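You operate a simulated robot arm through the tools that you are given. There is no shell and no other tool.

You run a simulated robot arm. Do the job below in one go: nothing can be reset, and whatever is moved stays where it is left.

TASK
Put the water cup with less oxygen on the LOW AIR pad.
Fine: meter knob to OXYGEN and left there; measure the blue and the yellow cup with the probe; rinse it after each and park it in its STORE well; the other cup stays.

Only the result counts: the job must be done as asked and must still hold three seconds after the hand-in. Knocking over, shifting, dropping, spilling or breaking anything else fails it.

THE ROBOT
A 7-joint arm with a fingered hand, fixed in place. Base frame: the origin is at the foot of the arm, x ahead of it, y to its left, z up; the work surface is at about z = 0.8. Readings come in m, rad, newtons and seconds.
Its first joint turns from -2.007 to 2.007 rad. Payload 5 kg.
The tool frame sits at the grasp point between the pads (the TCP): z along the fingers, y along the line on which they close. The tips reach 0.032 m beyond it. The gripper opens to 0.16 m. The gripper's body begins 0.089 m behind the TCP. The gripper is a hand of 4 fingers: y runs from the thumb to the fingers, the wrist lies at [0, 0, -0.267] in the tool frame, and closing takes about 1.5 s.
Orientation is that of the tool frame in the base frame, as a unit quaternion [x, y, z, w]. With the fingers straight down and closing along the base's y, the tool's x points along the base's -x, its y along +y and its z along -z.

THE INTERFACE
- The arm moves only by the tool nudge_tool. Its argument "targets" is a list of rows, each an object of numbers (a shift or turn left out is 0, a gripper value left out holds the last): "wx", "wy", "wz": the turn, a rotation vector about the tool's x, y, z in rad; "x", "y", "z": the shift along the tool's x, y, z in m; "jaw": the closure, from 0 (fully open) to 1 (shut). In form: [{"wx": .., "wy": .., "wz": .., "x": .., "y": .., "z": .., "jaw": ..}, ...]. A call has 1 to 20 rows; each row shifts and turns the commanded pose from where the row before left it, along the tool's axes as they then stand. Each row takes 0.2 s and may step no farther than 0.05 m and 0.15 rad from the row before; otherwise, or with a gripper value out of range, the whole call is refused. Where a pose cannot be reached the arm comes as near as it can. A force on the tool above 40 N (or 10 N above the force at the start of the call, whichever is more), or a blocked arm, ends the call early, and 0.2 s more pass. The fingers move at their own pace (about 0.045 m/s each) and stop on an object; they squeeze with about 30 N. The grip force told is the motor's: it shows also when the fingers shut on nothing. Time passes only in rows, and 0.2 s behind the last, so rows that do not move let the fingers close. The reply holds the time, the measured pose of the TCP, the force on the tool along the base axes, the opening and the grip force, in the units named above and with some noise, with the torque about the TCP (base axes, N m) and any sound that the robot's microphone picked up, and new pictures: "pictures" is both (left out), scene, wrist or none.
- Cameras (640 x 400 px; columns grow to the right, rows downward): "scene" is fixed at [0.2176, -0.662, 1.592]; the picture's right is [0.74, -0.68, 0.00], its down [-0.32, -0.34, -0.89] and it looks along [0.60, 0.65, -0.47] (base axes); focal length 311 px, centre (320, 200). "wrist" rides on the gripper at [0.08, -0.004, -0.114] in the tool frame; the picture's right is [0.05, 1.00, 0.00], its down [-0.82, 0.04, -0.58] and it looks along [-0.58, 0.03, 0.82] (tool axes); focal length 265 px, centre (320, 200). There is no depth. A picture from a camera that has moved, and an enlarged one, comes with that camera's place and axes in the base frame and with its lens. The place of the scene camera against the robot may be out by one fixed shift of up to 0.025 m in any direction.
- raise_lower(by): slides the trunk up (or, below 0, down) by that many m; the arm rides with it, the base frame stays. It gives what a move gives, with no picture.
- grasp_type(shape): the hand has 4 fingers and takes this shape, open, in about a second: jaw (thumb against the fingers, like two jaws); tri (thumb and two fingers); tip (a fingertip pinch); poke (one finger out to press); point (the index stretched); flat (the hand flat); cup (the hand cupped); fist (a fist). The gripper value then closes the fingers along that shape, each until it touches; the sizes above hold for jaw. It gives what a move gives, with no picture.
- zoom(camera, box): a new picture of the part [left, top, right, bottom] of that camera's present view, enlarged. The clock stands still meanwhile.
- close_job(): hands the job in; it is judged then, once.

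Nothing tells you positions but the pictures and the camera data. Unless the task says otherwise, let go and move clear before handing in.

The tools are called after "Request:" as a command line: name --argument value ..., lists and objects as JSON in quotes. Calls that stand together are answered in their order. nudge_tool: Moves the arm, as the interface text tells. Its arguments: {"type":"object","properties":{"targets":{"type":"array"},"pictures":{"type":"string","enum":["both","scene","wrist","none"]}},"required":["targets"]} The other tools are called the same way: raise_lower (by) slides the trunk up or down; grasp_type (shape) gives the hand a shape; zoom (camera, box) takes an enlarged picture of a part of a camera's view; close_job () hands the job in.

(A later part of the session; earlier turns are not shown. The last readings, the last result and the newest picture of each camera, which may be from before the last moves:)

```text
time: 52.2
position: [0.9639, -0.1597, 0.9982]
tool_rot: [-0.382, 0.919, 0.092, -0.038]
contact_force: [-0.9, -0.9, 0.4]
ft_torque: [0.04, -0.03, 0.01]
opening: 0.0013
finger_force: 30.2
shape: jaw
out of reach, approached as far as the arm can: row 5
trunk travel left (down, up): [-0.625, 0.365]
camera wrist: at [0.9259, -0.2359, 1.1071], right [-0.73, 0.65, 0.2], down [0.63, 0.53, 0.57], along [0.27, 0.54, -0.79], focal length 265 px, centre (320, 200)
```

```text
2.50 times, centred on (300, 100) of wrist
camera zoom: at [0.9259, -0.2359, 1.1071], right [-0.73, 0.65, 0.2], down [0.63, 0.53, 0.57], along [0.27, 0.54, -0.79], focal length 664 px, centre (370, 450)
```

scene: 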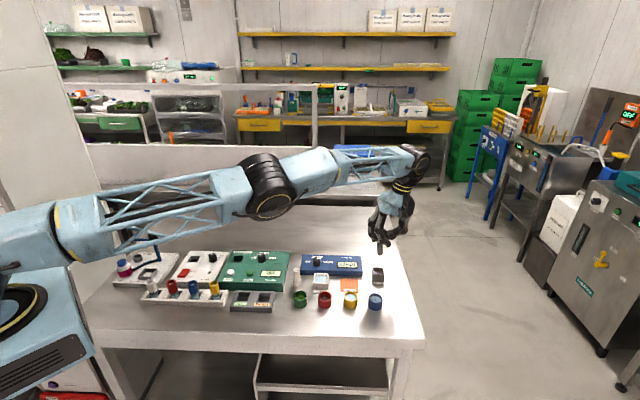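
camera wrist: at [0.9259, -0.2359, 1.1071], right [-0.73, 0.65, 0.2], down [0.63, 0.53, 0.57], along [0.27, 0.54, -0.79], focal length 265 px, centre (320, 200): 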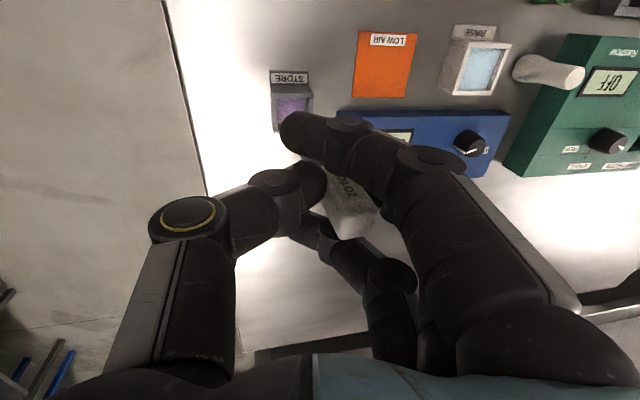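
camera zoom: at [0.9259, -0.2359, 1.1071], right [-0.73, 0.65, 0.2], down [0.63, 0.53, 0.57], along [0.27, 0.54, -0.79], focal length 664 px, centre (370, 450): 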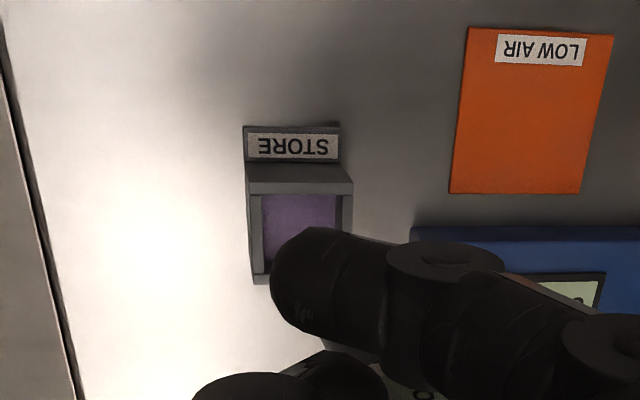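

The arm stopped about 6 mm short at this height, but the tip is nearly above the well already and reach improves lower down. I'll go down to just above the well's rim and compare again.

Request:
nudge_tool --targets '[{"y": -0.004, "z": 0.0196}, {"y": -0.004, "z": 0.0196}, {"y": -0.004, "z": 0.0196}, {}, {}]'

Request:
zoom --camera "scene" --box '[345, 235, 415, 290]'

Request:
zoom --camera "wrist" --box '[200, 20, 400, 180]'

```text
time: 53.4
position: [0.9639, -0.1606, 0.9375]
tool_rot: [-0.383, 0.918, 0.092, -0.039]
contact_force: [0.2, -0.2, -0.7]
ft_torque: [0.0, -0.02, 0.0]
opening: 0.0009
finger_force: 30.1
shape: jaw
trunk travel left (down, up): [-0.625, 0.365]
camera wrist: at [0.925, -0.2356, 1.0469], right [-0.73, 0.65, 0.2], down [0.63, 0.53, 0.57], along [0.27, 0.54, -0.79], focal length 265 px, centre (320, 200)
```

scene: 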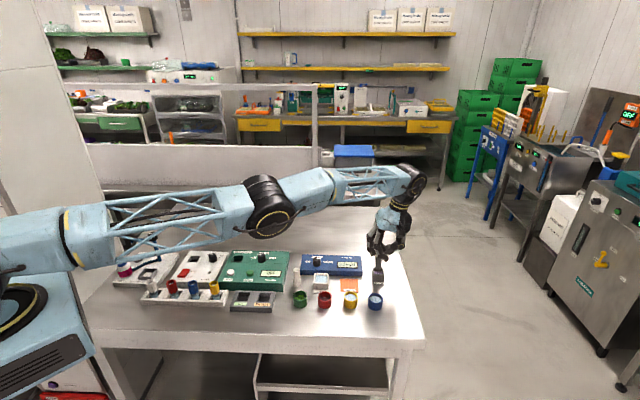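
wrist: 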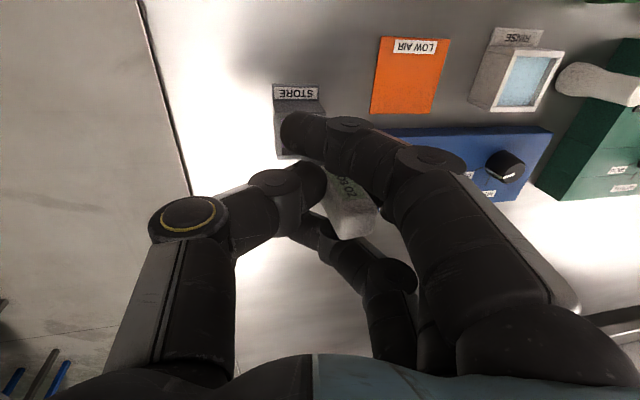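

```text
7.27 times, centred on (380, 262) of scene
camera zoom: at [0.2176, -0.662, 1.592], right [0.74, -0.68, 0.0], down [-0.32, -0.34, -0.89], along [0.6, 0.65, -0.47], focal length 2262 px, centre (-116, -254)
```

zoom: 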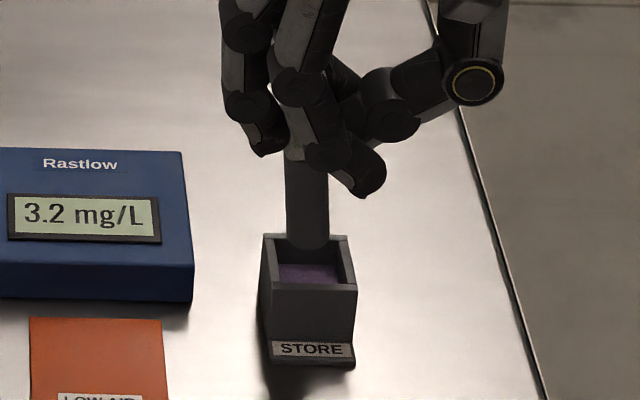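

```text
2.50 times, centred on (300, 100) of wrist
camera zoom: at [0.925, -0.2356, 1.0469], right [-0.73, 0.65, 0.2], down [0.63, 0.53, 0.57], along [0.27, 0.54, -0.79], focal length 664 px, centre (370, 450)
```

zoom: 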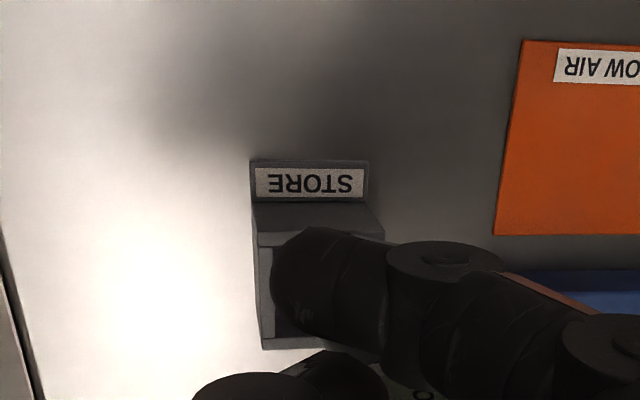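

The tip is just above the well opening, about 2–3 mm left of centre. I'll nudge it right, slightly away, and lower it into the well.

Request:
nudge_tool --targets '[{"x": -0.002, "y": -0.0029, "z": -0.0006}, {}, {"y": -0.002, "z": 0.0098}, {"y": -0.002, "z": 0.0098}, {"y": -0.002, "z": 0.0098}, {}]' --pictures "none"

Request:
zoom --camera "scene" --box '[345, 235, 415, 290]'

```text
time: 54.8
position: [0.9586, -0.161, 0.9125]
tool_rot: [-0.381, 0.919, 0.091, -0.036]
contact_force: [1.3, -3.7, 31.2]
ft_torque: [0.22, 0.2, -0.07]
opening: 0.0031
finger_force: 29.9
shape: jaw
out of reach, approached as far as the arm can: row 1, 4
trunk travel left (down, up): [-0.625, 0.365]
```

```text
7.27 times, centred on (380, 262) of scene
camera zoom: at [0.2176, -0.662, 1.592], right [0.74, -0.68, 0.0], down [-0.32, -0.34, -0.89], along [0.6, 0.65, -0.47], focal length 2262 px, centre (-116, -254)
```

zoom: 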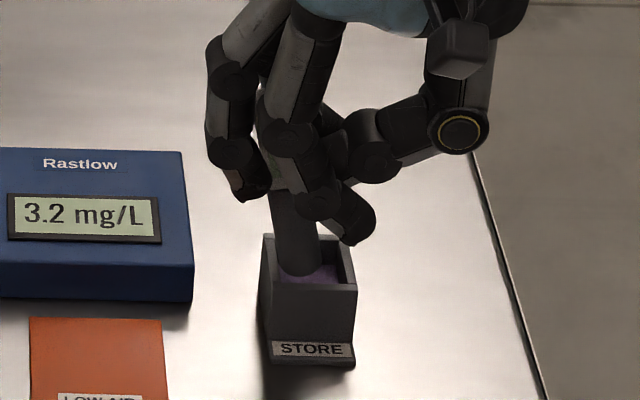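

The tip is pressing on the well's wall with 31 N because the arm drifted at its reach limit. The block hasn't moved, so I'll lift straight back up and reduce the roll to regain reach.

Request:
nudge_tool --targets '[{"y": 0.004, "z": -0.0196}, {"y": 0.005, "z": -0.0245}, {}]'

Request:
zoom --camera "scene" --box '[345, 225, 415, 290]'

Request:
zoom --camera "wrist" --box '[240, 100, 400, 260]'

```text
time: 55.6
position: [0.9604, -0.1589, 0.9526]
tool_rot: [-0.383, 0.918, 0.094, -0.04]
contact_force: [-0.1, -0.3, -0.3]
ft_torque: [0.0, -0.05, 0.0]
opening: 0.0014
finger_force: 30.2
shape: jaw
trunk travel left (down, up): [-0.625, 0.365]
camera wrist: at [0.923, -0.2348, 1.0614], right [-0.73, 0.65, 0.2], down [0.63, 0.53, 0.57], along [0.27, 0.55, -0.79], focal length 265 px, centre (320, 200)
```

scene: 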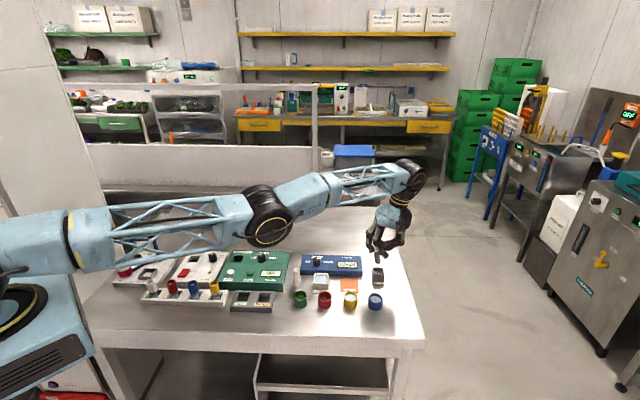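
wrist: 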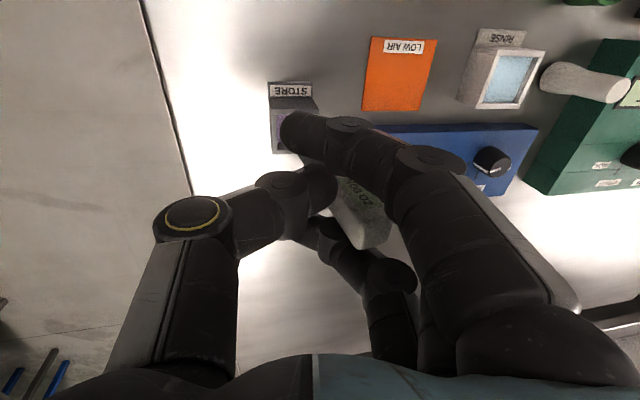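

```text
6.15 times, centred on (380, 258) of scene
camera zoom: at [0.2176, -0.662, 1.592], right [0.74, -0.68, 0.0], down [-0.32, -0.34, -0.89], along [0.6, 0.65, -0.47], focal length 1914 px, centre (-49, -154)
```

zoom: 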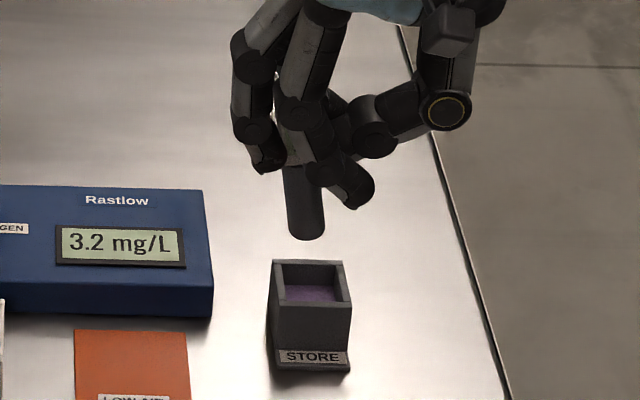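

```text
2.50 times, centred on (320, 180) of wrist
camera zoom: at [0.923, -0.2348, 1.0614], right [-0.73, 0.65, 0.2], down [0.63, 0.53, 0.57], along [0.27, 0.55, -0.79], focal length 664 px, centre (320, 250)
```

zoom: 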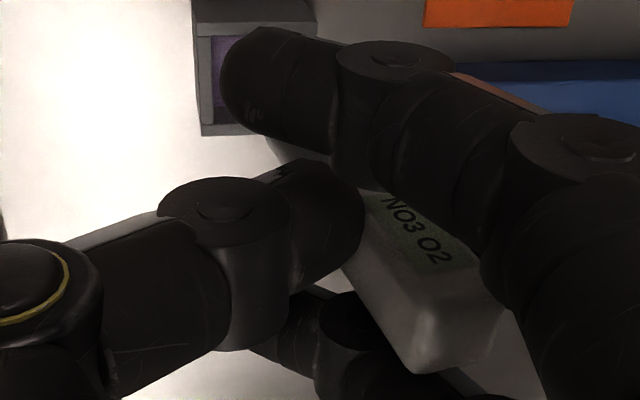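

The probe slipped to a different lean and yaw in the grip. I'll take a close look at it before deciding how to bring it back.

Request:
zoom --camera "scene" --box '[360, 230, 400, 265]'

Request:
zoom --camera "wrist" --box '[280, 130, 400, 250]'

```text
11.43 times, centred on (380, 248) of scene
camera zoom: at [0.2176, -0.662, 1.592], right [0.74, -0.68, 0.0], down [-0.32, -0.34, -0.89], along [0.6, 0.65, -0.47], focal length 3555 px, centre (-366, -343)
```

zoom: 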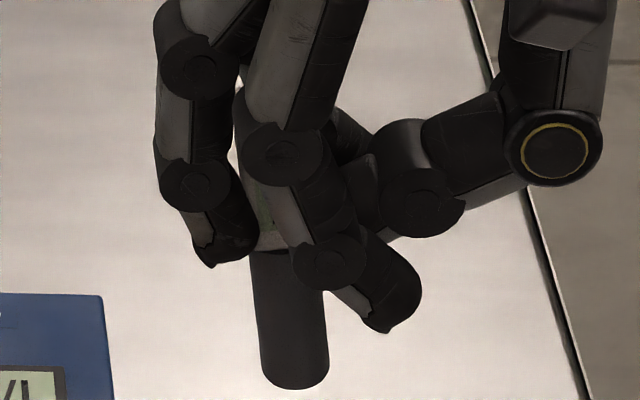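

```text
3.33 times, centred on (340, 190) of wrist
camera zoom: at [0.923, -0.2348, 1.0614], right [-0.73, 0.65, 0.2], down [0.63, 0.53, 0.57], along [0.27, 0.55, -0.79], focal length 885 px, centre (253, 233)
```

zoom: 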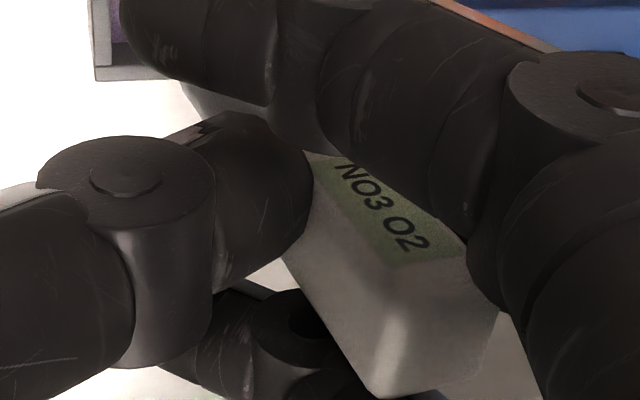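

The probe now leans about 20° in the hand. If I turn the hand a quarter turn, the roll needed to stand it upright tilts the wrist back toward the robot and within reach. I'll lift, level the hand, pull back and turn.

Request:
nudge_tool --targets '[{"y": 0.007, "z": -0.0343}, {"y": 0.007, "z": -0.0343}, {"wx": 0.1}, {"wx": 0.1}, {"x": 0.0211, "y": 0.0354}, {"wz": 0.131}, {"wz": 0.131}, {"wz": 0.131}, {"wz": 0.131}, {"wz": 0.131}, {"wz": 0.131}, {"wz": 0.131}, {"wz": 0.131}, {"wz": 0.131}, {"wz": 0.131}, {"wz": 0.131}, {"wz": 0.131}, {}]'

Request:
zoom --camera "scene" --box '[340, 180, 410, 260]'

Request:
zoom --camera "wrist" --box '[260, 110, 420, 260]'

```text
time: 59.4
position: [1.0064, -0.1658, 1.025]
tool_rot: [0.382, 0.924, -0.001, 0.0]
contact_force: [0.8, 0.0, -0.5]
ft_torque: [0.01, 0.03, 0.0]
opening: 0.0016
finger_force: 30.4
shape: jaw
out of reach, approached as far as the arm can: row 2, 3, 4, 5
trunk travel left (down, up): [-0.625, 0.365]
camera wrist: at [0.9466, -0.1117, 1.1367], right [0.67, 0.74, 0.0], down [0.61, -0.55, 0.58], along [0.43, -0.39, -0.82], focal length 265 px, centre (320, 200)
```

scene: 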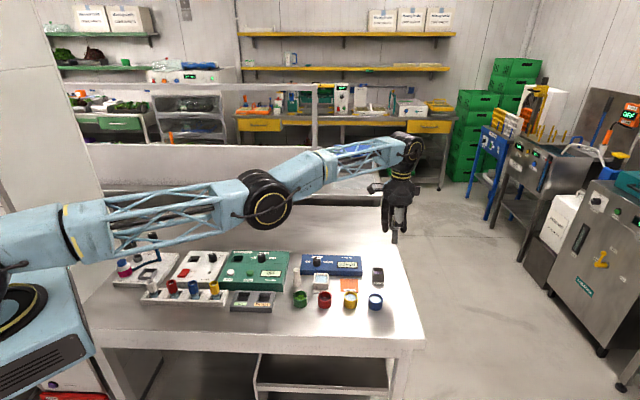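
wrist: 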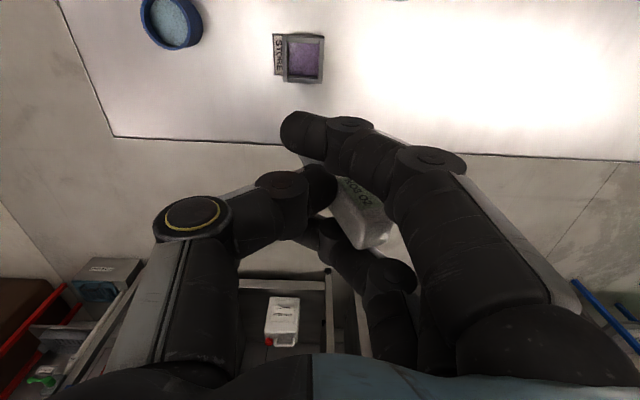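

```text
5.00 times, centred on (375, 220) of scene
camera zoom: at [0.2176, -0.662, 1.592], right [0.74, -0.68, 0.0], down [-0.32, -0.34, -0.89], along [0.6, 0.65, -0.47], focal length 1555 px, centre (45, 100)
```

zoom: 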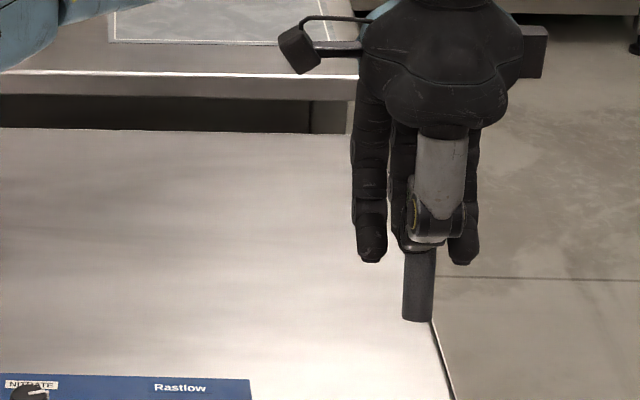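

```text
2.67 times, centred on (340, 185) of wrist
camera zoom: at [0.9466, -0.1117, 1.1367], right [0.67, 0.74, 0.0], down [0.61, -0.55, 0.58], along [0.43, -0.39, -0.82], focal length 708 px, centre (267, 240)
```

zoom: 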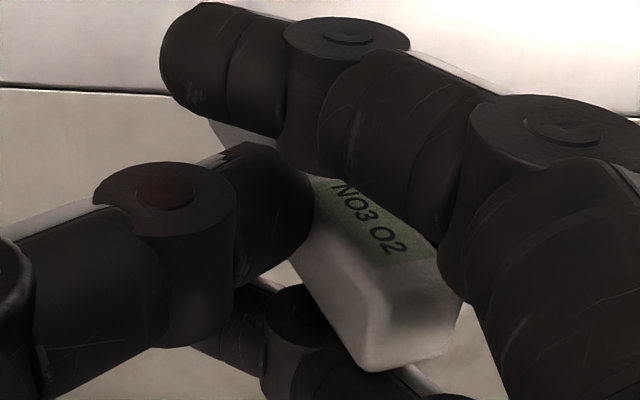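

The quarter turn is done and the tool is vertical at φ=+45°. I'll move back over the well and roll the hand so the probe stands upright, then check from the scene camera.

Request:
nudge_tool --targets '[{"x": 0.01845, "y": -0.02565}, {"x": 0.01845, "y": -0.02565}, {"wx": -0.117}, {"wx": -0.117}, {"wx": -0.117}, {"wy": 0.1}, {}, {}]'

Request:
zoom --camera "scene" --box '[340, 200, 410, 290]'

Request:
zoom --camera "wrist" --box '[220, 20, 420, 220]'

```text
time: 61.2
position: [1.0299, -0.1862, 1.0251]
tool_rot: [0.369, 0.912, 0.18, 0.021]
contact_force: [0.6, -0.7, -0.4]
ft_torque: [0.02, 0.02, -0.01]
opening: 0.0012
finger_force: 29.8
shape: jaw
out of reach, approached as far as the arm can: row 1, 2, 3, 4, 5, 6
trunk travel left (down, up): [-0.625, 0.365]
camera wrist: at [0.9485, -0.1701, 1.1364], right [0.63, 0.7, 0.35], down [0.52, -0.71, 0.48], along [0.58, -0.12, -0.81], focal length 265 px, centre (320, 200)
```

scene: 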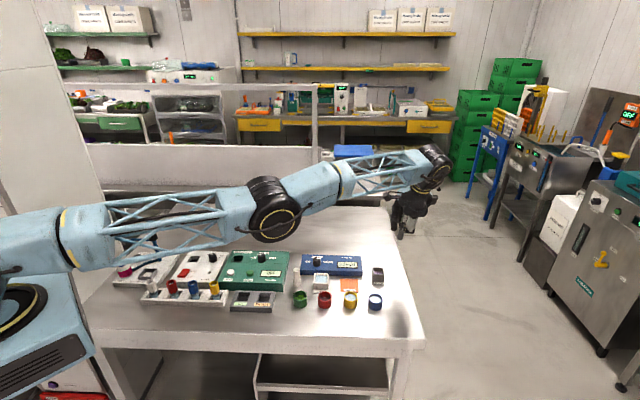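
wrist: 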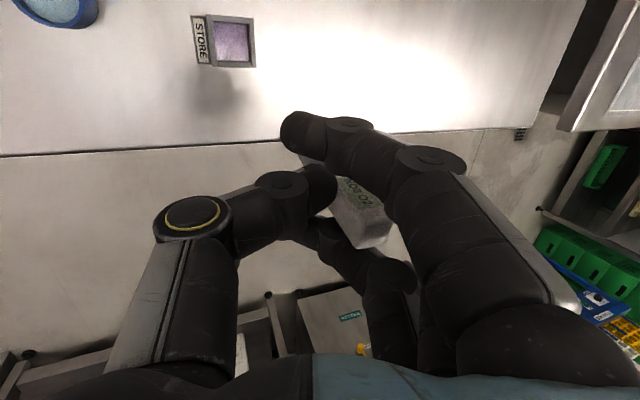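

```text
4.44 times, centred on (375, 245) of scene
camera zoom: at [0.2176, -0.662, 1.592], right [0.74, -0.68, 0.0], down [-0.32, -0.34, -0.89], along [0.6, 0.65, -0.47], focal length 1382 px, centre (76, 0)
```

zoom: 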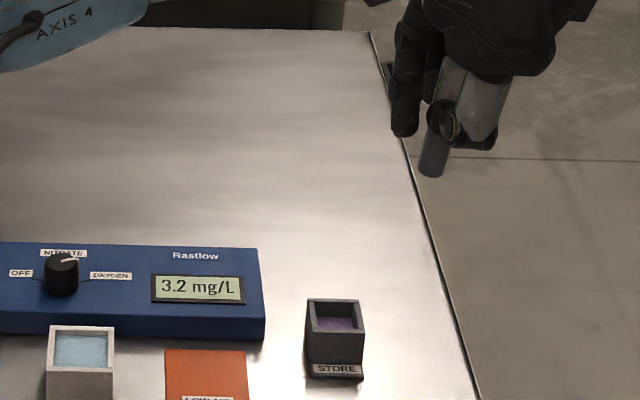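

```text
2.00 times, centred on (320, 120) of wrist
camera zoom: at [0.9485, -0.1701, 1.1364], right [0.63, 0.7, 0.35], down [0.52, -0.71, 0.48], along [0.58, -0.12, -0.81], focal length 531 px, centre (320, 360)
```

zoom: 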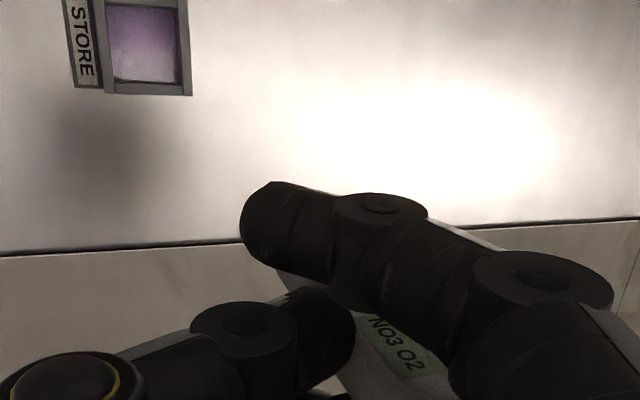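

The arm is stretched out straight at its reach limit, which pushed the hand outward (x=1.03). I'll pull it back inward at this height to bend the elbow again.

Request:
nudge_tool --targets '[{"x": 0.0441, "y": -0.0233, "z": -0.0041}, {"x": 0.0441, "y": -0.0233, "z": -0.0041}, {}]' --pictures "scene"

```text
time: 62.0
position: [1.0281, -0.1867, 1.0257]
tool_rot: [0.367, 0.912, 0.18, 0.02]
contact_force: [0.5, -0.1, -0.6]
ft_torque: [0.01, 0.0, 0.04]
opening: 0.0013
finger_force: 29.9
shape: jaw
out of reach, approached as far as the arm can: row 1, 2
trunk travel left (down, up): [-0.625, 0.365]
```

scene: 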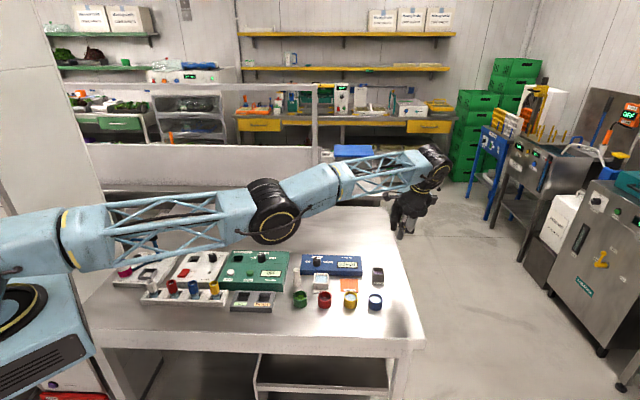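

The radial direction is blocked by the straight elbow. I'll swing the fingers inward about the wrist, which should make the solver flex the elbow, and then try pulling in.

Request:
nudge_tool --targets '[{"wx": 0.0556, "wy": 0.0978, "wz": 0.0417, "x": 0.0262, "y": -0.0149}, {"wx": 0.0556, "wy": 0.0978, "wz": 0.0417, "x": 0.0262, "y": -0.0149}, {"wx": 0.0556, "wy": 0.0978, "wz": 0.0417, "x": 0.0262, "y": -0.0149}, {}]' --pictures "scene"

```text
time: 63.0
position: [0.9412, -0.1618, 1.0274]
tool_rot: [0.394, 0.892, 0.156, -0.157]
contact_force: [0.0, -0.5, -0.9]
ft_torque: [0.01, 0.01, -0.01]
opening: 0.0011
finger_force: 30.2
shape: jaw
trunk travel left (down, up): [-0.625, 0.365]
```

scene: 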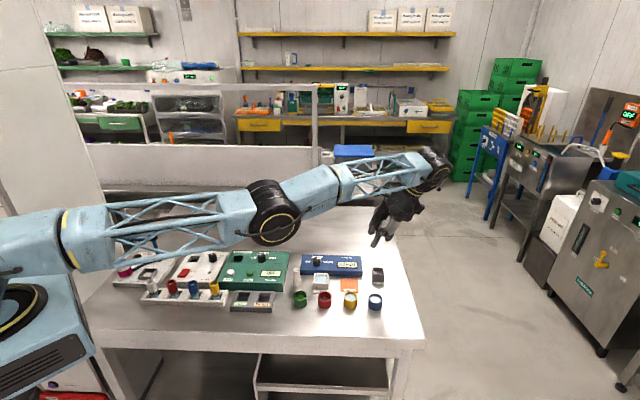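

That worked without any reach warning. Now I'll try pulling straight inward to bend the elbow properly.

Request:
nudge_tool --targets '[{"x": 0.0316, "y": -0.0222, "z": 0.0104}, {"x": 0.0316, "y": -0.0222, "z": 0.0104}, {}]' --pictures "scene"

```text
time: 63.8
position: [0.9423, -0.1632, 1.0287]
tool_rot: [0.394, 0.892, 0.157, -0.156]
contact_force: [0.0, -0.3, -0.9]
ft_torque: [-0.04, 0.02, -0.02]
opening: 0.0015
finger_force: 30.9
shape: jaw
out of reach, approached as far as the arm can: row 1, 2
trunk travel left (down, up): [-0.625, 0.365]
```

scene: 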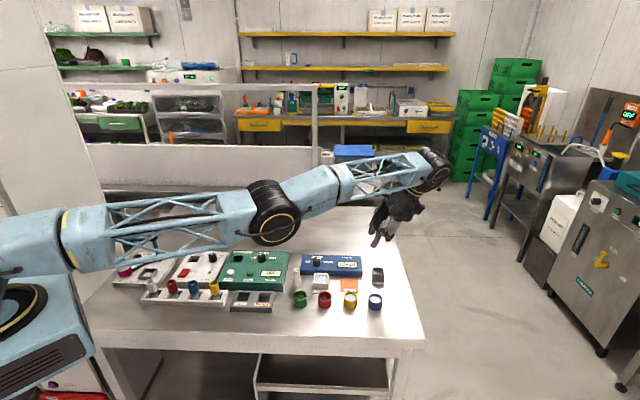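

Still blocked. I suspect the elbow slipped slightly past straight, so I'll look at the arm's shape closely.

Request:
zoom --camera "scene" --box '[0, 120, 460, 290]'

```text
1.39 times, centred on (230, 205) of scene
camera zoom: at [0.2176, -0.662, 1.592], right [0.74, -0.68, 0.0], down [-0.32, -0.34, -0.89], along [0.6, 0.65, -0.47], focal length 433 px, centre (445, 193)
```

zoom: 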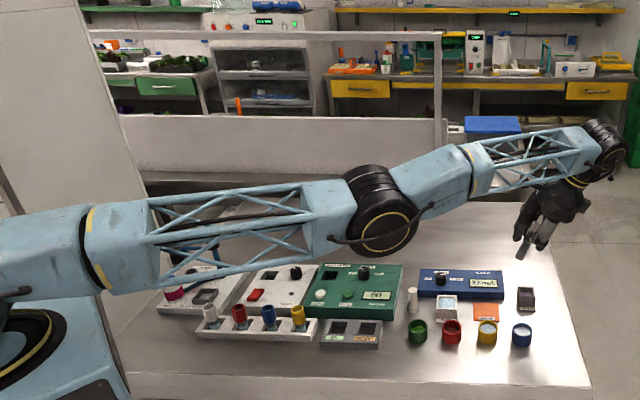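

The forearm bends slightly the wrong way at the elbow, just past straight. I'll stretch fully to straight first, then swing the fingers inward while pulling in, so that the elbow folds the right way.

Request:
nudge_tool --targets '[{"x": -0.0237, "y": 0.01665, "z": -0.0078}, {"x": -0.0237, "y": 0.01665, "z": -0.0078}, {"wx": 0.0645, "wy": 0.1144, "wz": 0.0485, "x": 0.0423, "y": -0.0255, "z": 0.0039}, {"wx": 0.0645, "wy": 0.1144, "wz": 0.0485, "x": 0.0423, "y": -0.0255, "z": 0.0039}, {"wx": 0.0645, "wy": 0.1144, "wz": 0.0485, "x": 0.0423, "y": -0.0255, "z": 0.0039}, {}]' --pictures "scene"

Request:
zoom --camera "scene" --box '[0, 120, 460, 290]'

```text
time: 65.2
position: [0.8925, -0.1475, 1.0541]
tool_rot: [0.404, 0.864, 0.139, -0.265]
contact_force: [0.2, 0.3, -0.8]
ft_torque: [-0.06, 0.02, 0.01]
opening: 0.001
finger_force: 30.5
shape: jaw
out of reach, approached as far as the arm can: row 1, 2, 3, 4, 5
trunk travel left (down, up): [-0.625, 0.365]
```

scene: 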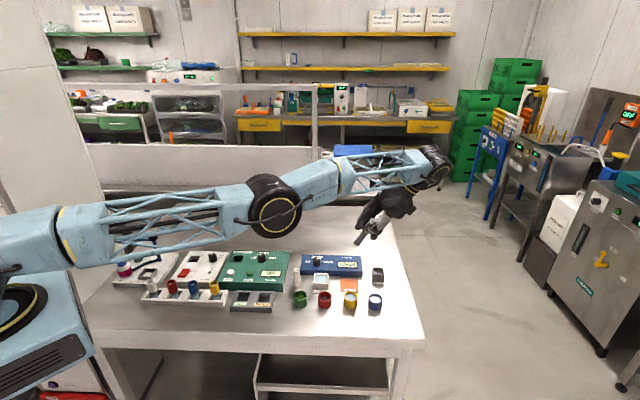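

```text
1.39 times, centred on (230, 205) of scene
camera zoom: at [0.2176, -0.662, 1.592], right [0.74, -0.68, 0.0], down [-0.32, -0.34, -0.89], along [0.6, 0.65, -0.47], focal length 433 px, centre (445, 193)
```

zoom: 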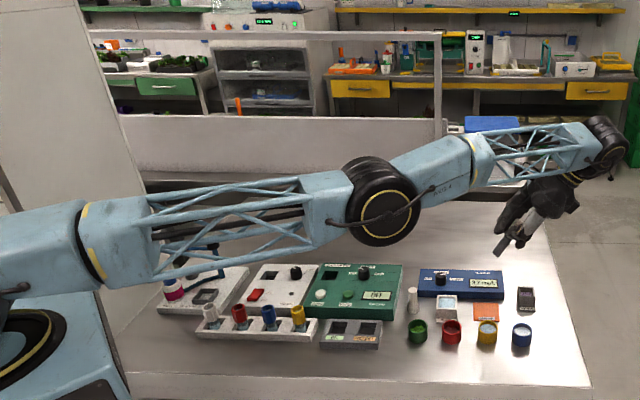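

The elbow looks closer to straight now. I'll try a plain inward pull again from here.

Request:
nudge_tool --targets '[{"x": 0.0271, "y": -0.0231, "z": 0.0182}, {"x": 0.0271, "y": -0.0231, "z": 0.0182}, {}]' --pictures "scene"

Request:
zoom --camera "scene" --box '[0, 120, 460, 290]'

```text
time: 66.0
position: [0.8914, -0.1462, 1.0523]
tool_rot: [0.403, 0.865, 0.138, -0.265]
contact_force: [-0.2, -0.5, -1.2]
ft_torque: [0.01, -0.03, 0.02]
opening: 0.001
finger_force: 30.1
shape: jaw
out of reach, approached as far as the arm can: row 1, 2
trunk travel left (down, up): [-0.625, 0.365]
```

scene: 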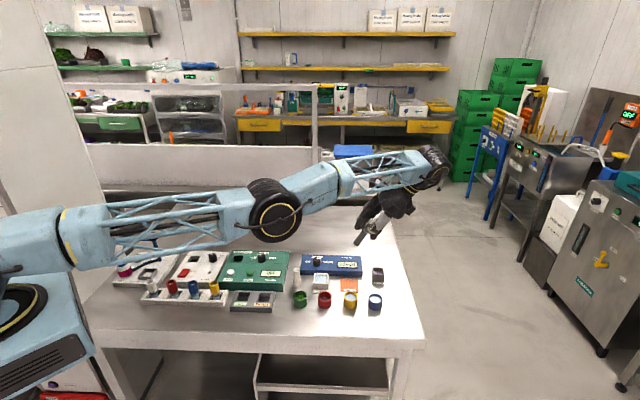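

```text
1.39 times, centred on (230, 205) of scene
camera zoom: at [0.2176, -0.662, 1.592], right [0.74, -0.68, 0.0], down [-0.32, -0.34, -0.89], along [0.6, 0.65, -0.47], focal length 433 px, centre (445, 193)
```

zoom: 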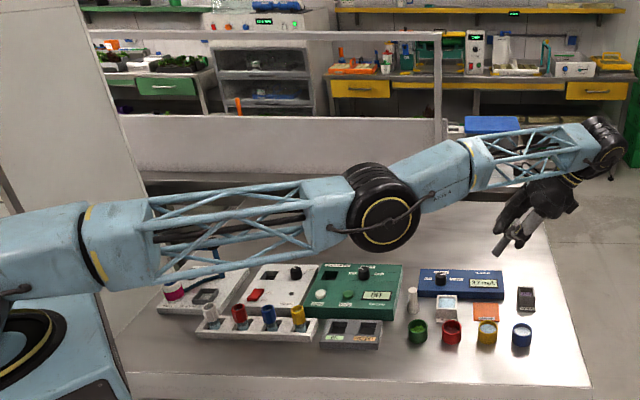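

The inward pull sent the elbow back the wrong way, so small steps are needed. I'll swing out, stretch to straight, swing in without radial motion so the elbow crosses over, and then ease inward in growing steps.

Request:
nudge_tool --targets '[{"wx": -0.0645, "wy": -0.1144, "wz": -0.0485, "x": -0.0306, "y": 0.0174}, {"wx": -0.0645, "wy": -0.1144, "wz": -0.0485, "x": -0.0306, "y": 0.0174}, {"wx": -0.0645, "wy": -0.1144, "wz": -0.0485, "x": -0.0306, "y": 0.0174}, {"x": -0.0171, "y": 0.0103, "z": -0.0016}, {"x": -0.0171, "y": 0.0103, "z": -0.0016}, {"wx": 0.0645, "wy": 0.1144, "wz": 0.0485, "x": 0.0306, "y": -0.0174}, {"wx": 0.0645, "wy": 0.1144, "wz": 0.0485, "x": 0.0314, "y": -0.018}, {"wx": 0.0645, "wy": 0.1144, "wz": 0.0485, "x": 0.0314, "y": -0.018}, {"x": 0.002, "y": -0.0017, "z": 0.0014}, {"x": 0.0041, "y": -0.0035, "z": 0.0027}, {"x": 0.0081, "y": -0.0069, "z": 0.0055}, {"x": 0.0136, "y": -0.0116, "z": 0.0091}, {}]' --pictures "scene"

Request:
zoom --camera "scene" --box '[0, 120, 460, 290]'

```text
time: 68.8
position: [0.8501, -0.1322, 1.0408]
tool_rot: [0.404, 0.865, 0.139, -0.264]
contact_force: [0.1, 0.6, 0.0]
ft_torque: [0.01, -0.01, -0.01]
opening: 0.0013
finger_force: 30.1
shape: jaw
out of reach, approached as far as the arm can: row 4, 5
trunk travel left (down, up): [-0.625, 0.365]
```

scene: 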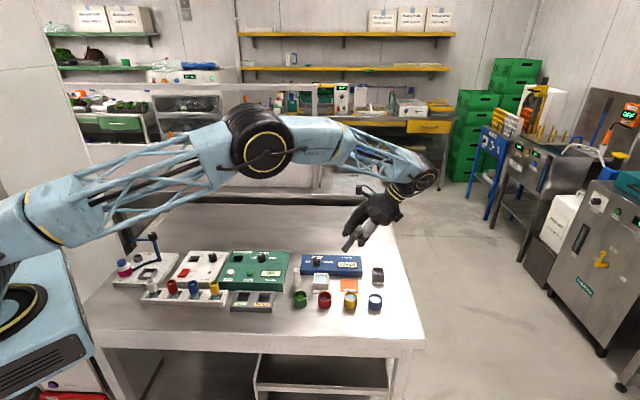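

```text
1.39 times, centred on (230, 205) of scene
camera zoom: at [0.2176, -0.662, 1.592], right [0.74, -0.68, 0.0], down [-0.32, -0.34, -0.89], along [0.6, 0.65, -0.47], focal length 433 px, centre (445, 193)
```

zoom: 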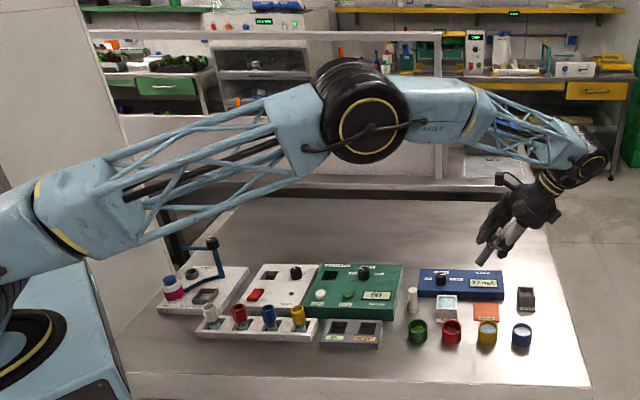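

The elbow is bent the right way again and the arm moves freely. I'll rotate the hand back to the orientation that stands the probe upright, keeping well inside the reach limit this time.

Request:
nudge_tool --targets '[{"wx": -0.0641, "wy": -0.1136, "wz": -0.0481}, {"wx": -0.0641, "wy": -0.1136, "wz": -0.0481}, {"wx": -0.0641, "wy": -0.1136, "wz": -0.0481}, {"wx": -0.0641, "wy": -0.1136, "wz": -0.0481}, {}]'

Request:
zoom --camera "scene" --box '[310, 180, 410, 270]'

Request:
zoom --camera "wrist" --box '[260, 110, 420, 260]'

```text
time: 70.0
position: [0.8506, -0.1325, 1.0399]
tool_rot: [0.371, 0.912, 0.177, 0.005]
contact_force: [0.2, -0.3, 0.2]
ft_torque: [0.0, 0.02, -0.02]
opening: 0.0009
finger_force: 30.3
shape: jaw
trunk travel left (down, up): [-0.625, 0.365]
camera wrist: at [0.773, -0.1174, 1.1532], right [0.64, 0.7, 0.33], down [0.54, -0.71, 0.45], along [0.55, -0.11, -0.83], focal length 265 px, centre (320, 200)
```

scene: 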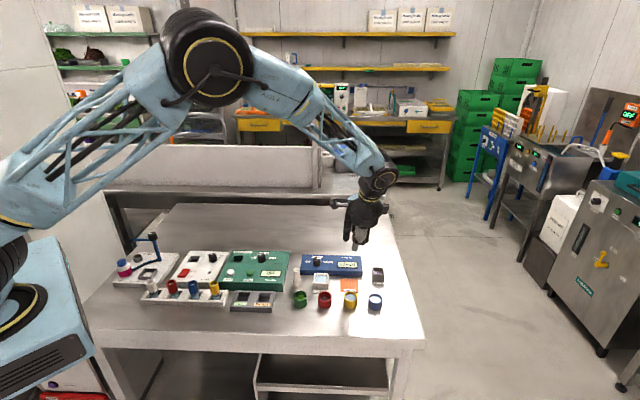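
wrist: 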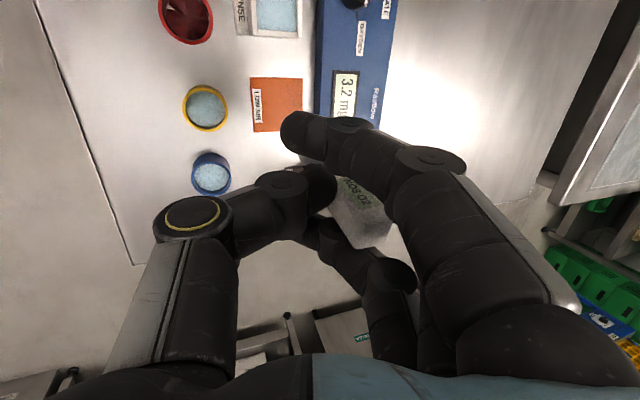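

```text
4.44 times, centred on (360, 225) of scene
camera zoom: at [0.2176, -0.662, 1.592], right [0.74, -0.68, 0.0], down [-0.32, -0.34, -0.89], along [0.6, 0.65, -0.47], focal length 1382 px, centre (142, 89)
```

zoom: 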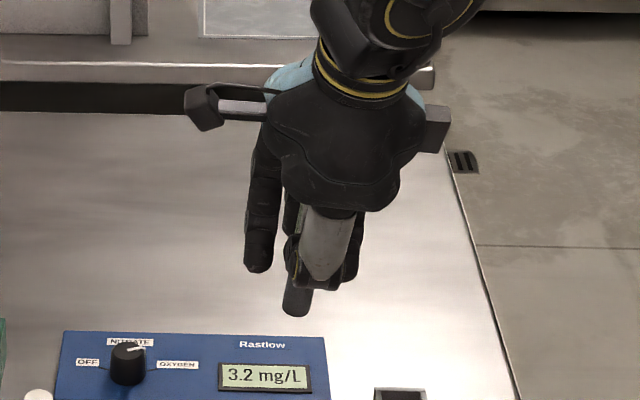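

```text
2.67 times, centred on (340, 185) of wrist
camera zoom: at [0.773, -0.1174, 1.1532], right [0.64, 0.7, 0.33], down [0.54, -0.71, 0.45], along [0.55, -0.11, -0.83], focal length 708 px, centre (267, 240)
```

zoom: 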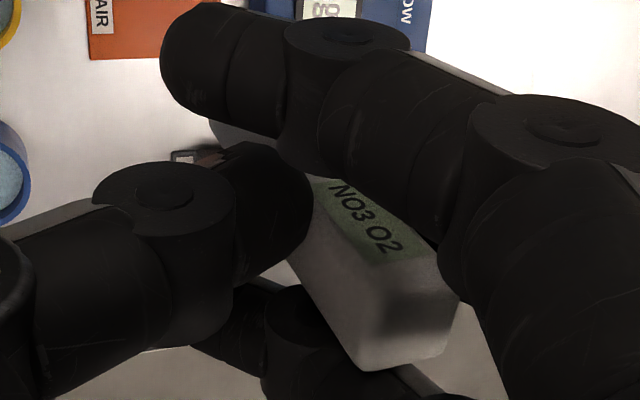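

Normal configuration again, with the grip unchanged. I'll look closely at the probe's shaft for lean.

Request:
zoom --camera "scene" --box '[355, 225, 395, 260]'

Request:
zoom --camera "scene" --box '[335, 215, 375, 255]'

```text
11.43 times, centred on (375, 242) of scene
camera zoom: at [0.2176, -0.662, 1.592], right [0.74, -0.68, 0.0], down [-0.32, -0.34, -0.89], along [0.6, 0.65, -0.47], focal length 3555 px, centre (-309, -286)
```

zoom: 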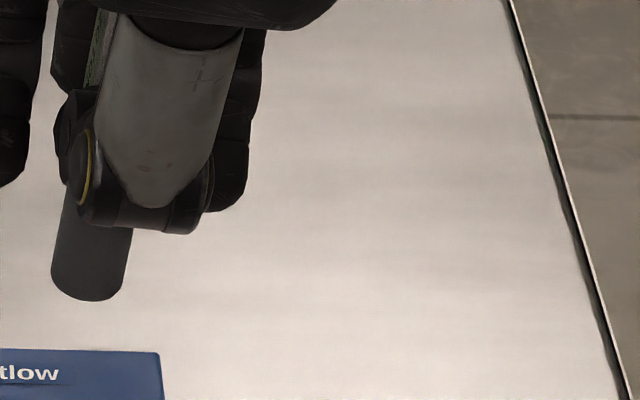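

```text
10.00 times, centred on (355, 235) of scene
camera zoom: at [0.2176, -0.662, 1.592], right [0.74, -0.68, 0.0], down [-0.32, -0.34, -0.89], along [0.6, 0.65, -0.47], focal length 3110 px, centre (-30, -150)
```

zoom: 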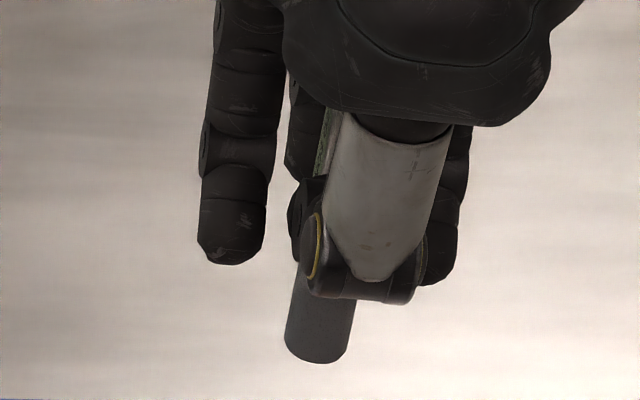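

The probe is within about 3–4° of upright. I'll move over the STORE well again and come down to just above its rim.

Request:
nudge_tool --targets '[{"x": -0.031, "y": 0.0126, "z": 0.0004}, {"x": -0.031, "y": 0.0126, "z": 0.0004}, {"x": -0.031, "y": 0.0126, "z": 0.0004}, {"x": -0.0039, "y": -0.0105, "z": 0.03}, {"x": -0.0039, "y": -0.0105, "z": 0.03}, {"x": -0.0039, "y": -0.0105, "z": 0.03}, {"wy": -0.05}, {}]'

Request:
zoom --camera "scene" --box '[350, 235, 410, 290]'

Request:
zoom --camera "wrist" --box '[200, 60, 400, 260]'

```text
time: 71.8
position: [0.9442, -0.1714, 0.9442]
tool_rot: [0.375, 0.911, 0.168, 0.027]
contact_force: [0.1, 0.7, -0.9]
ft_torque: [0.01, 0.01, 0.0]
opening: 0.0007
finger_force: 30.2
shape: jaw
trunk travel left (down, up): [-0.625, 0.365]
camera wrist: at [0.8624, -0.151, 1.0543], right [0.64, 0.7, 0.33], down [0.51, -0.7, 0.5], along [0.58, -0.15, -0.8], focal length 265 px, centre (320, 200)
```

scene: 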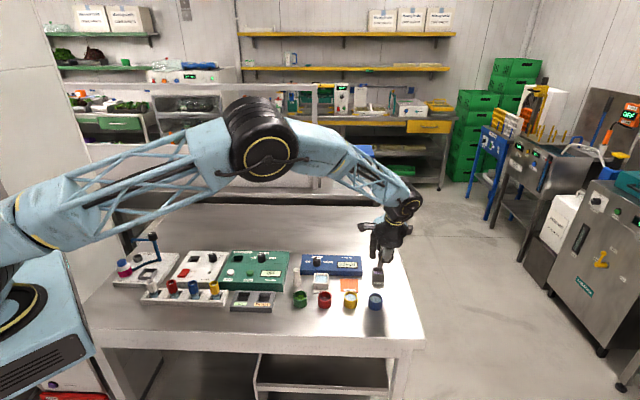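
wrist: 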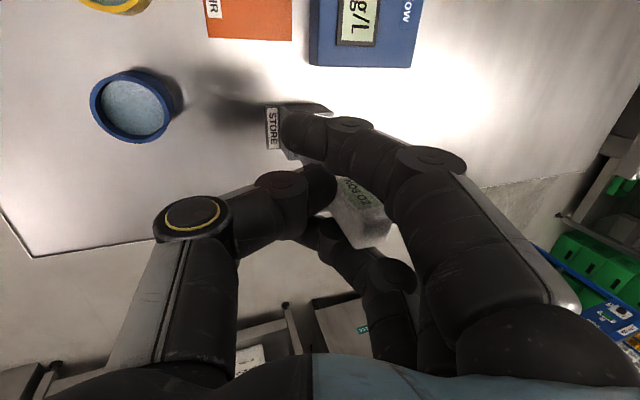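

```text
7.27 times, centred on (380, 262) of scene
camera zoom: at [0.2176, -0.662, 1.592], right [0.74, -0.68, 0.0], down [-0.32, -0.34, -0.89], along [0.6, 0.65, -0.47], focal length 2262 px, centre (-116, -254)
```

zoom: 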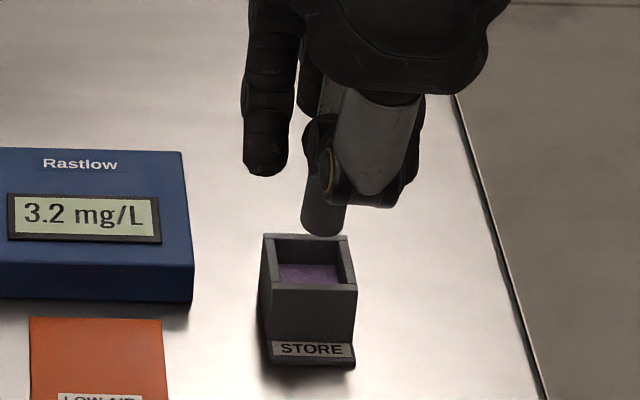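

```text
2.00 times, centred on (300, 160) of wrist
camera zoom: at [0.8624, -0.151, 1.0543], right [0.64, 0.7, 0.33], down [0.51, -0.7, 0.5], along [0.58, -0.15, -0.8], focal length 531 px, centre (360, 280)
```

zoom: 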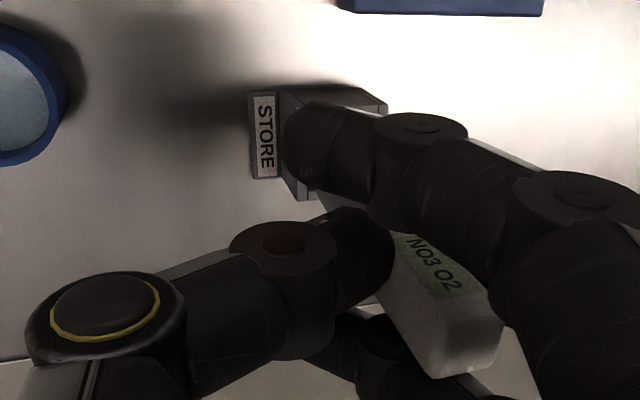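

The tip is about 5 mm right of the well's centre and well aligned in depth. I'll zoom in to check the lean before correcting.

Request:
zoom --camera "scene" --box '[362, 245, 402, 285]'

```text
10.00 times, centred on (382, 265) of scene
camera zoom: at [0.2176, -0.662, 1.592], right [0.74, -0.68, 0.0], down [-0.32, -0.34, -0.89], along [0.6, 0.65, -0.47], focal length 3110 px, centre (-300, -450)
```

zoom: 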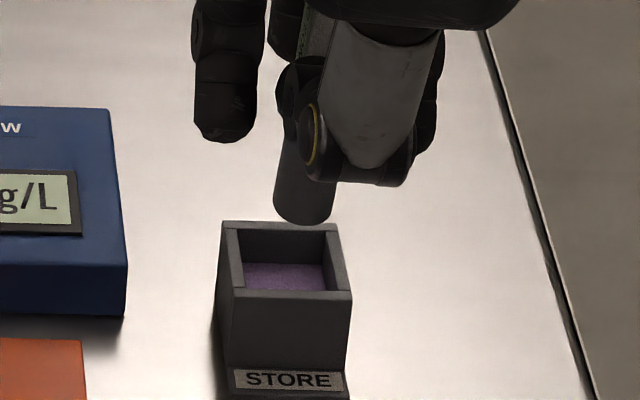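

The shaft is upright within about 1.5°. I'll correct 5 mm left and 3 mm away and lower to just above the rim for a final check.

Request:
nudge_tool --targets '[{"x": 0.0049, "y": 0.0028, "z": 0.0014}, {"x": -0.0014, "y": -0.0059, "z": 0.0169}, {}, {}]' --pictures "none"

Request:
zoom --camera "scene" --box '[362, 245, 402, 285]'

```text
time: 72.8
position: [0.9416, -0.1651, 0.9258]
tool_rot: [0.376, 0.911, 0.168, 0.027]
contact_force: [-0.3, -0.6, -0.3]
ft_torque: [-0.01, 0.0, -0.01]
opening: 0.001
finger_force: 30.0
shape: jaw
trunk travel left (down, up): [-0.625, 0.365]
```

```text
10.00 times, centred on (382, 265) of scene
camera zoom: at [0.2176, -0.662, 1.592], right [0.74, -0.68, 0.0], down [-0.32, -0.34, -0.89], along [0.6, 0.65, -0.47], focal length 3110 px, centre (-300, -450)
```

zoom: 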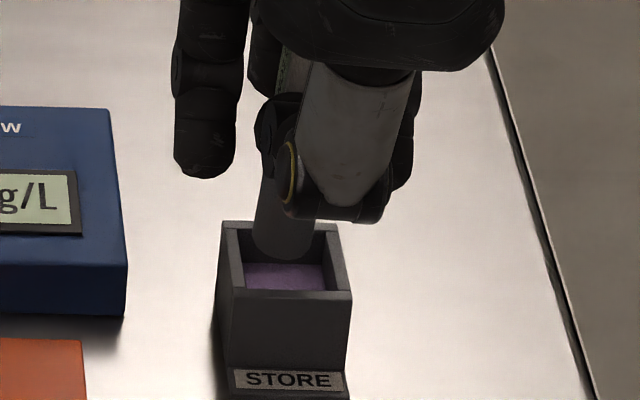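

The tip is over the opening, aligned sideways and within margin in depth. I'll lower it slowly into the well, watching the force.

Request:
nudge_tool --targets '[{"x": -0.0006, "y": -0.0026, "z": 0.0075}, {"x": -0.0006, "y": -0.0026, "z": 0.0075}, {}]' --pictures "none"

Request:
zoom --camera "scene" --box '[362, 245, 402, 285]'

```text
time: 73.6
position: [0.942, -0.1648, 0.9113]
tool_rot: [0.375, 0.911, 0.168, 0.027]
contact_force: [0.4, 1.6, 7.4]
ft_torque: [0.09, -0.11, 0.02]
opening: 0.0014
finger_force: 29.5
shape: jaw
trunk travel left (down, up): [-0.625, 0.365]
```

```text
10.00 times, centred on (382, 265) of scene
camera zoom: at [0.2176, -0.662, 1.592], right [0.74, -0.68, 0.0], down [-0.32, -0.34, -0.89], along [0.6, 0.65, -0.47], focal length 3110 px, centre (-300, -450)
```

zoom: 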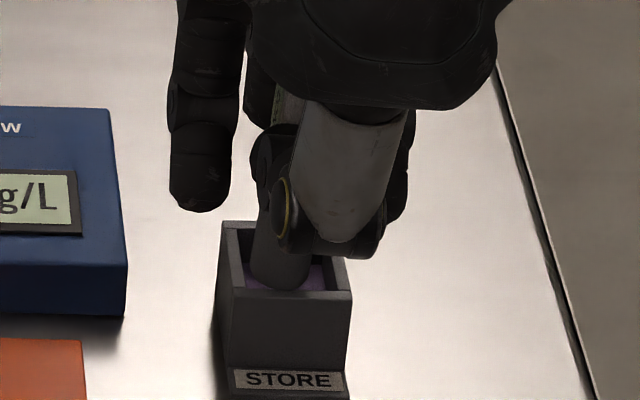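

There's light contact (7 N) at this depth. I'll look very closely at whether the tip is inside the well or on its front wall.

Request:
zoom --camera "scene" --box '[370, 264, 390, 280]'

Request:
zoom --camera "wrist" --box '[240, 80, 400, 240]'

```text
16.00 times, centred on (380, 272) of scene
camera zoom: at [0.2176, -0.662, 1.592], right [0.74, -0.68, 0.0], down [-0.32, -0.34, -0.89], along [0.6, 0.65, -0.47], focal length 4977 px, centre (-640, -952)
```

zoom: 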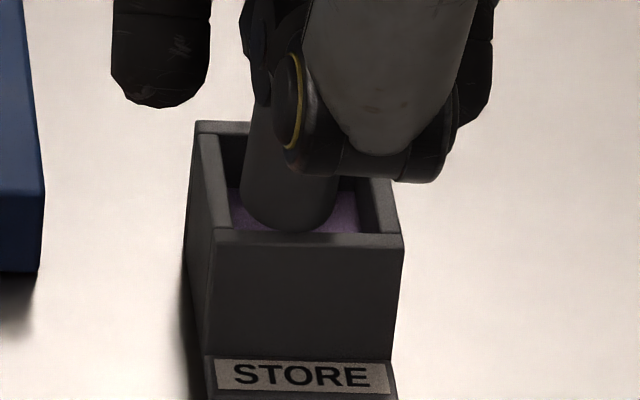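

```text
2.50 times, centred on (320, 160) of wrist
camera zoom: at [0.8607, -0.1446, 1.0215], right [0.64, 0.7, 0.33], down [0.51, -0.7, 0.5], along [0.58, -0.15, -0.8], focal length 664 px, centre (320, 300)
```

zoom: 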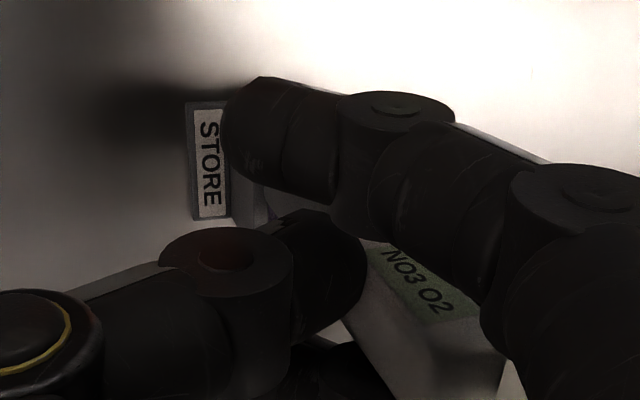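

The tip's front edge seems to just catch the front wall's inner edge. I'll lift 5 mm, move 4 mm away and 1 mm right, and lower again.

Request:
nudge_tool --targets '[{"x": 0.0004, "y": 0.002, "z": -0.0057}, {"x": -0.001, "y": 0.0038, "z": 0.0012}, {}, {"x": -0.0004, "y": -0.002, "z": 0.0057}, {"x": -0.0004, "y": -0.002, "z": 0.0057}, {}]' --pictures "none"

Request:
zoom --camera "scene" --box '[370, 264, 390, 280]'

```text
time: 75.0
position: [0.9452, -0.1626, 0.9031]
tool_rot: [0.376, 0.911, 0.167, 0.027]
contact_force: [0.6, 0.6, -1.2]
ft_torque: [0.0, -0.01, 0.02]
opening: 0.0007
finger_force: 30.1
shape: jaw
trunk travel left (down, up): [-0.625, 0.365]
```

```text
16.00 times, centred on (380, 272) of scene
camera zoom: at [0.2176, -0.662, 1.592], right [0.74, -0.68, 0.0], down [-0.32, -0.34, -0.89], along [0.6, 0.65, -0.47], focal length 4977 px, centre (-640, -952)
```

zoom: 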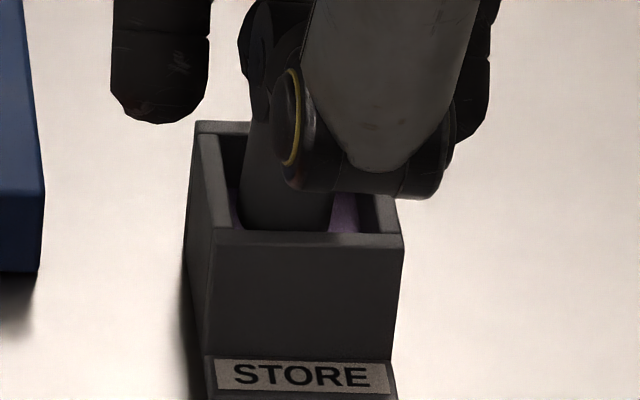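

The tip is now inside the well with no contact. I'll lower further in small steps until it touches the floor.

Request:
nudge_tool --targets '[{"x": -0.0004, "y": -0.002, "z": 0.0057}, {"x": -0.0004, "y": -0.002, "z": 0.0057}, {}]' --pictures "none"

Request:
zoom --camera "scene" --box '[362, 250, 402, 285]'

```text
time: 75.8
position: [0.9457, -0.1635, 0.8911]
tool_rot: [0.374, 0.912, 0.168, 0.027]
contact_force: [0.2, 0.0, -0.5]
ft_torque: [0.0, 0.04, -0.03]
opening: 0.0008
finger_force: 30.0
shape: jaw
trunk travel left (down, up): [-0.625, 0.365]
```

```text
11.43 times, centred on (382, 268) of scene
camera zoom: at [0.2176, -0.662, 1.592], right [0.74, -0.68, 0.0], down [-0.32, -0.34, -0.89], along [0.6, 0.65, -0.47], focal length 3555 px, centre (-389, -571)
```

zoom: 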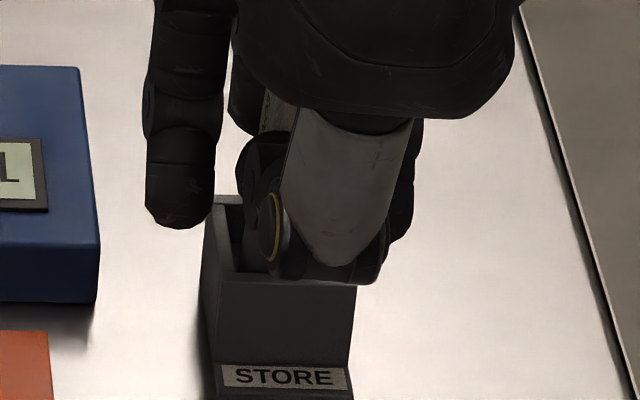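

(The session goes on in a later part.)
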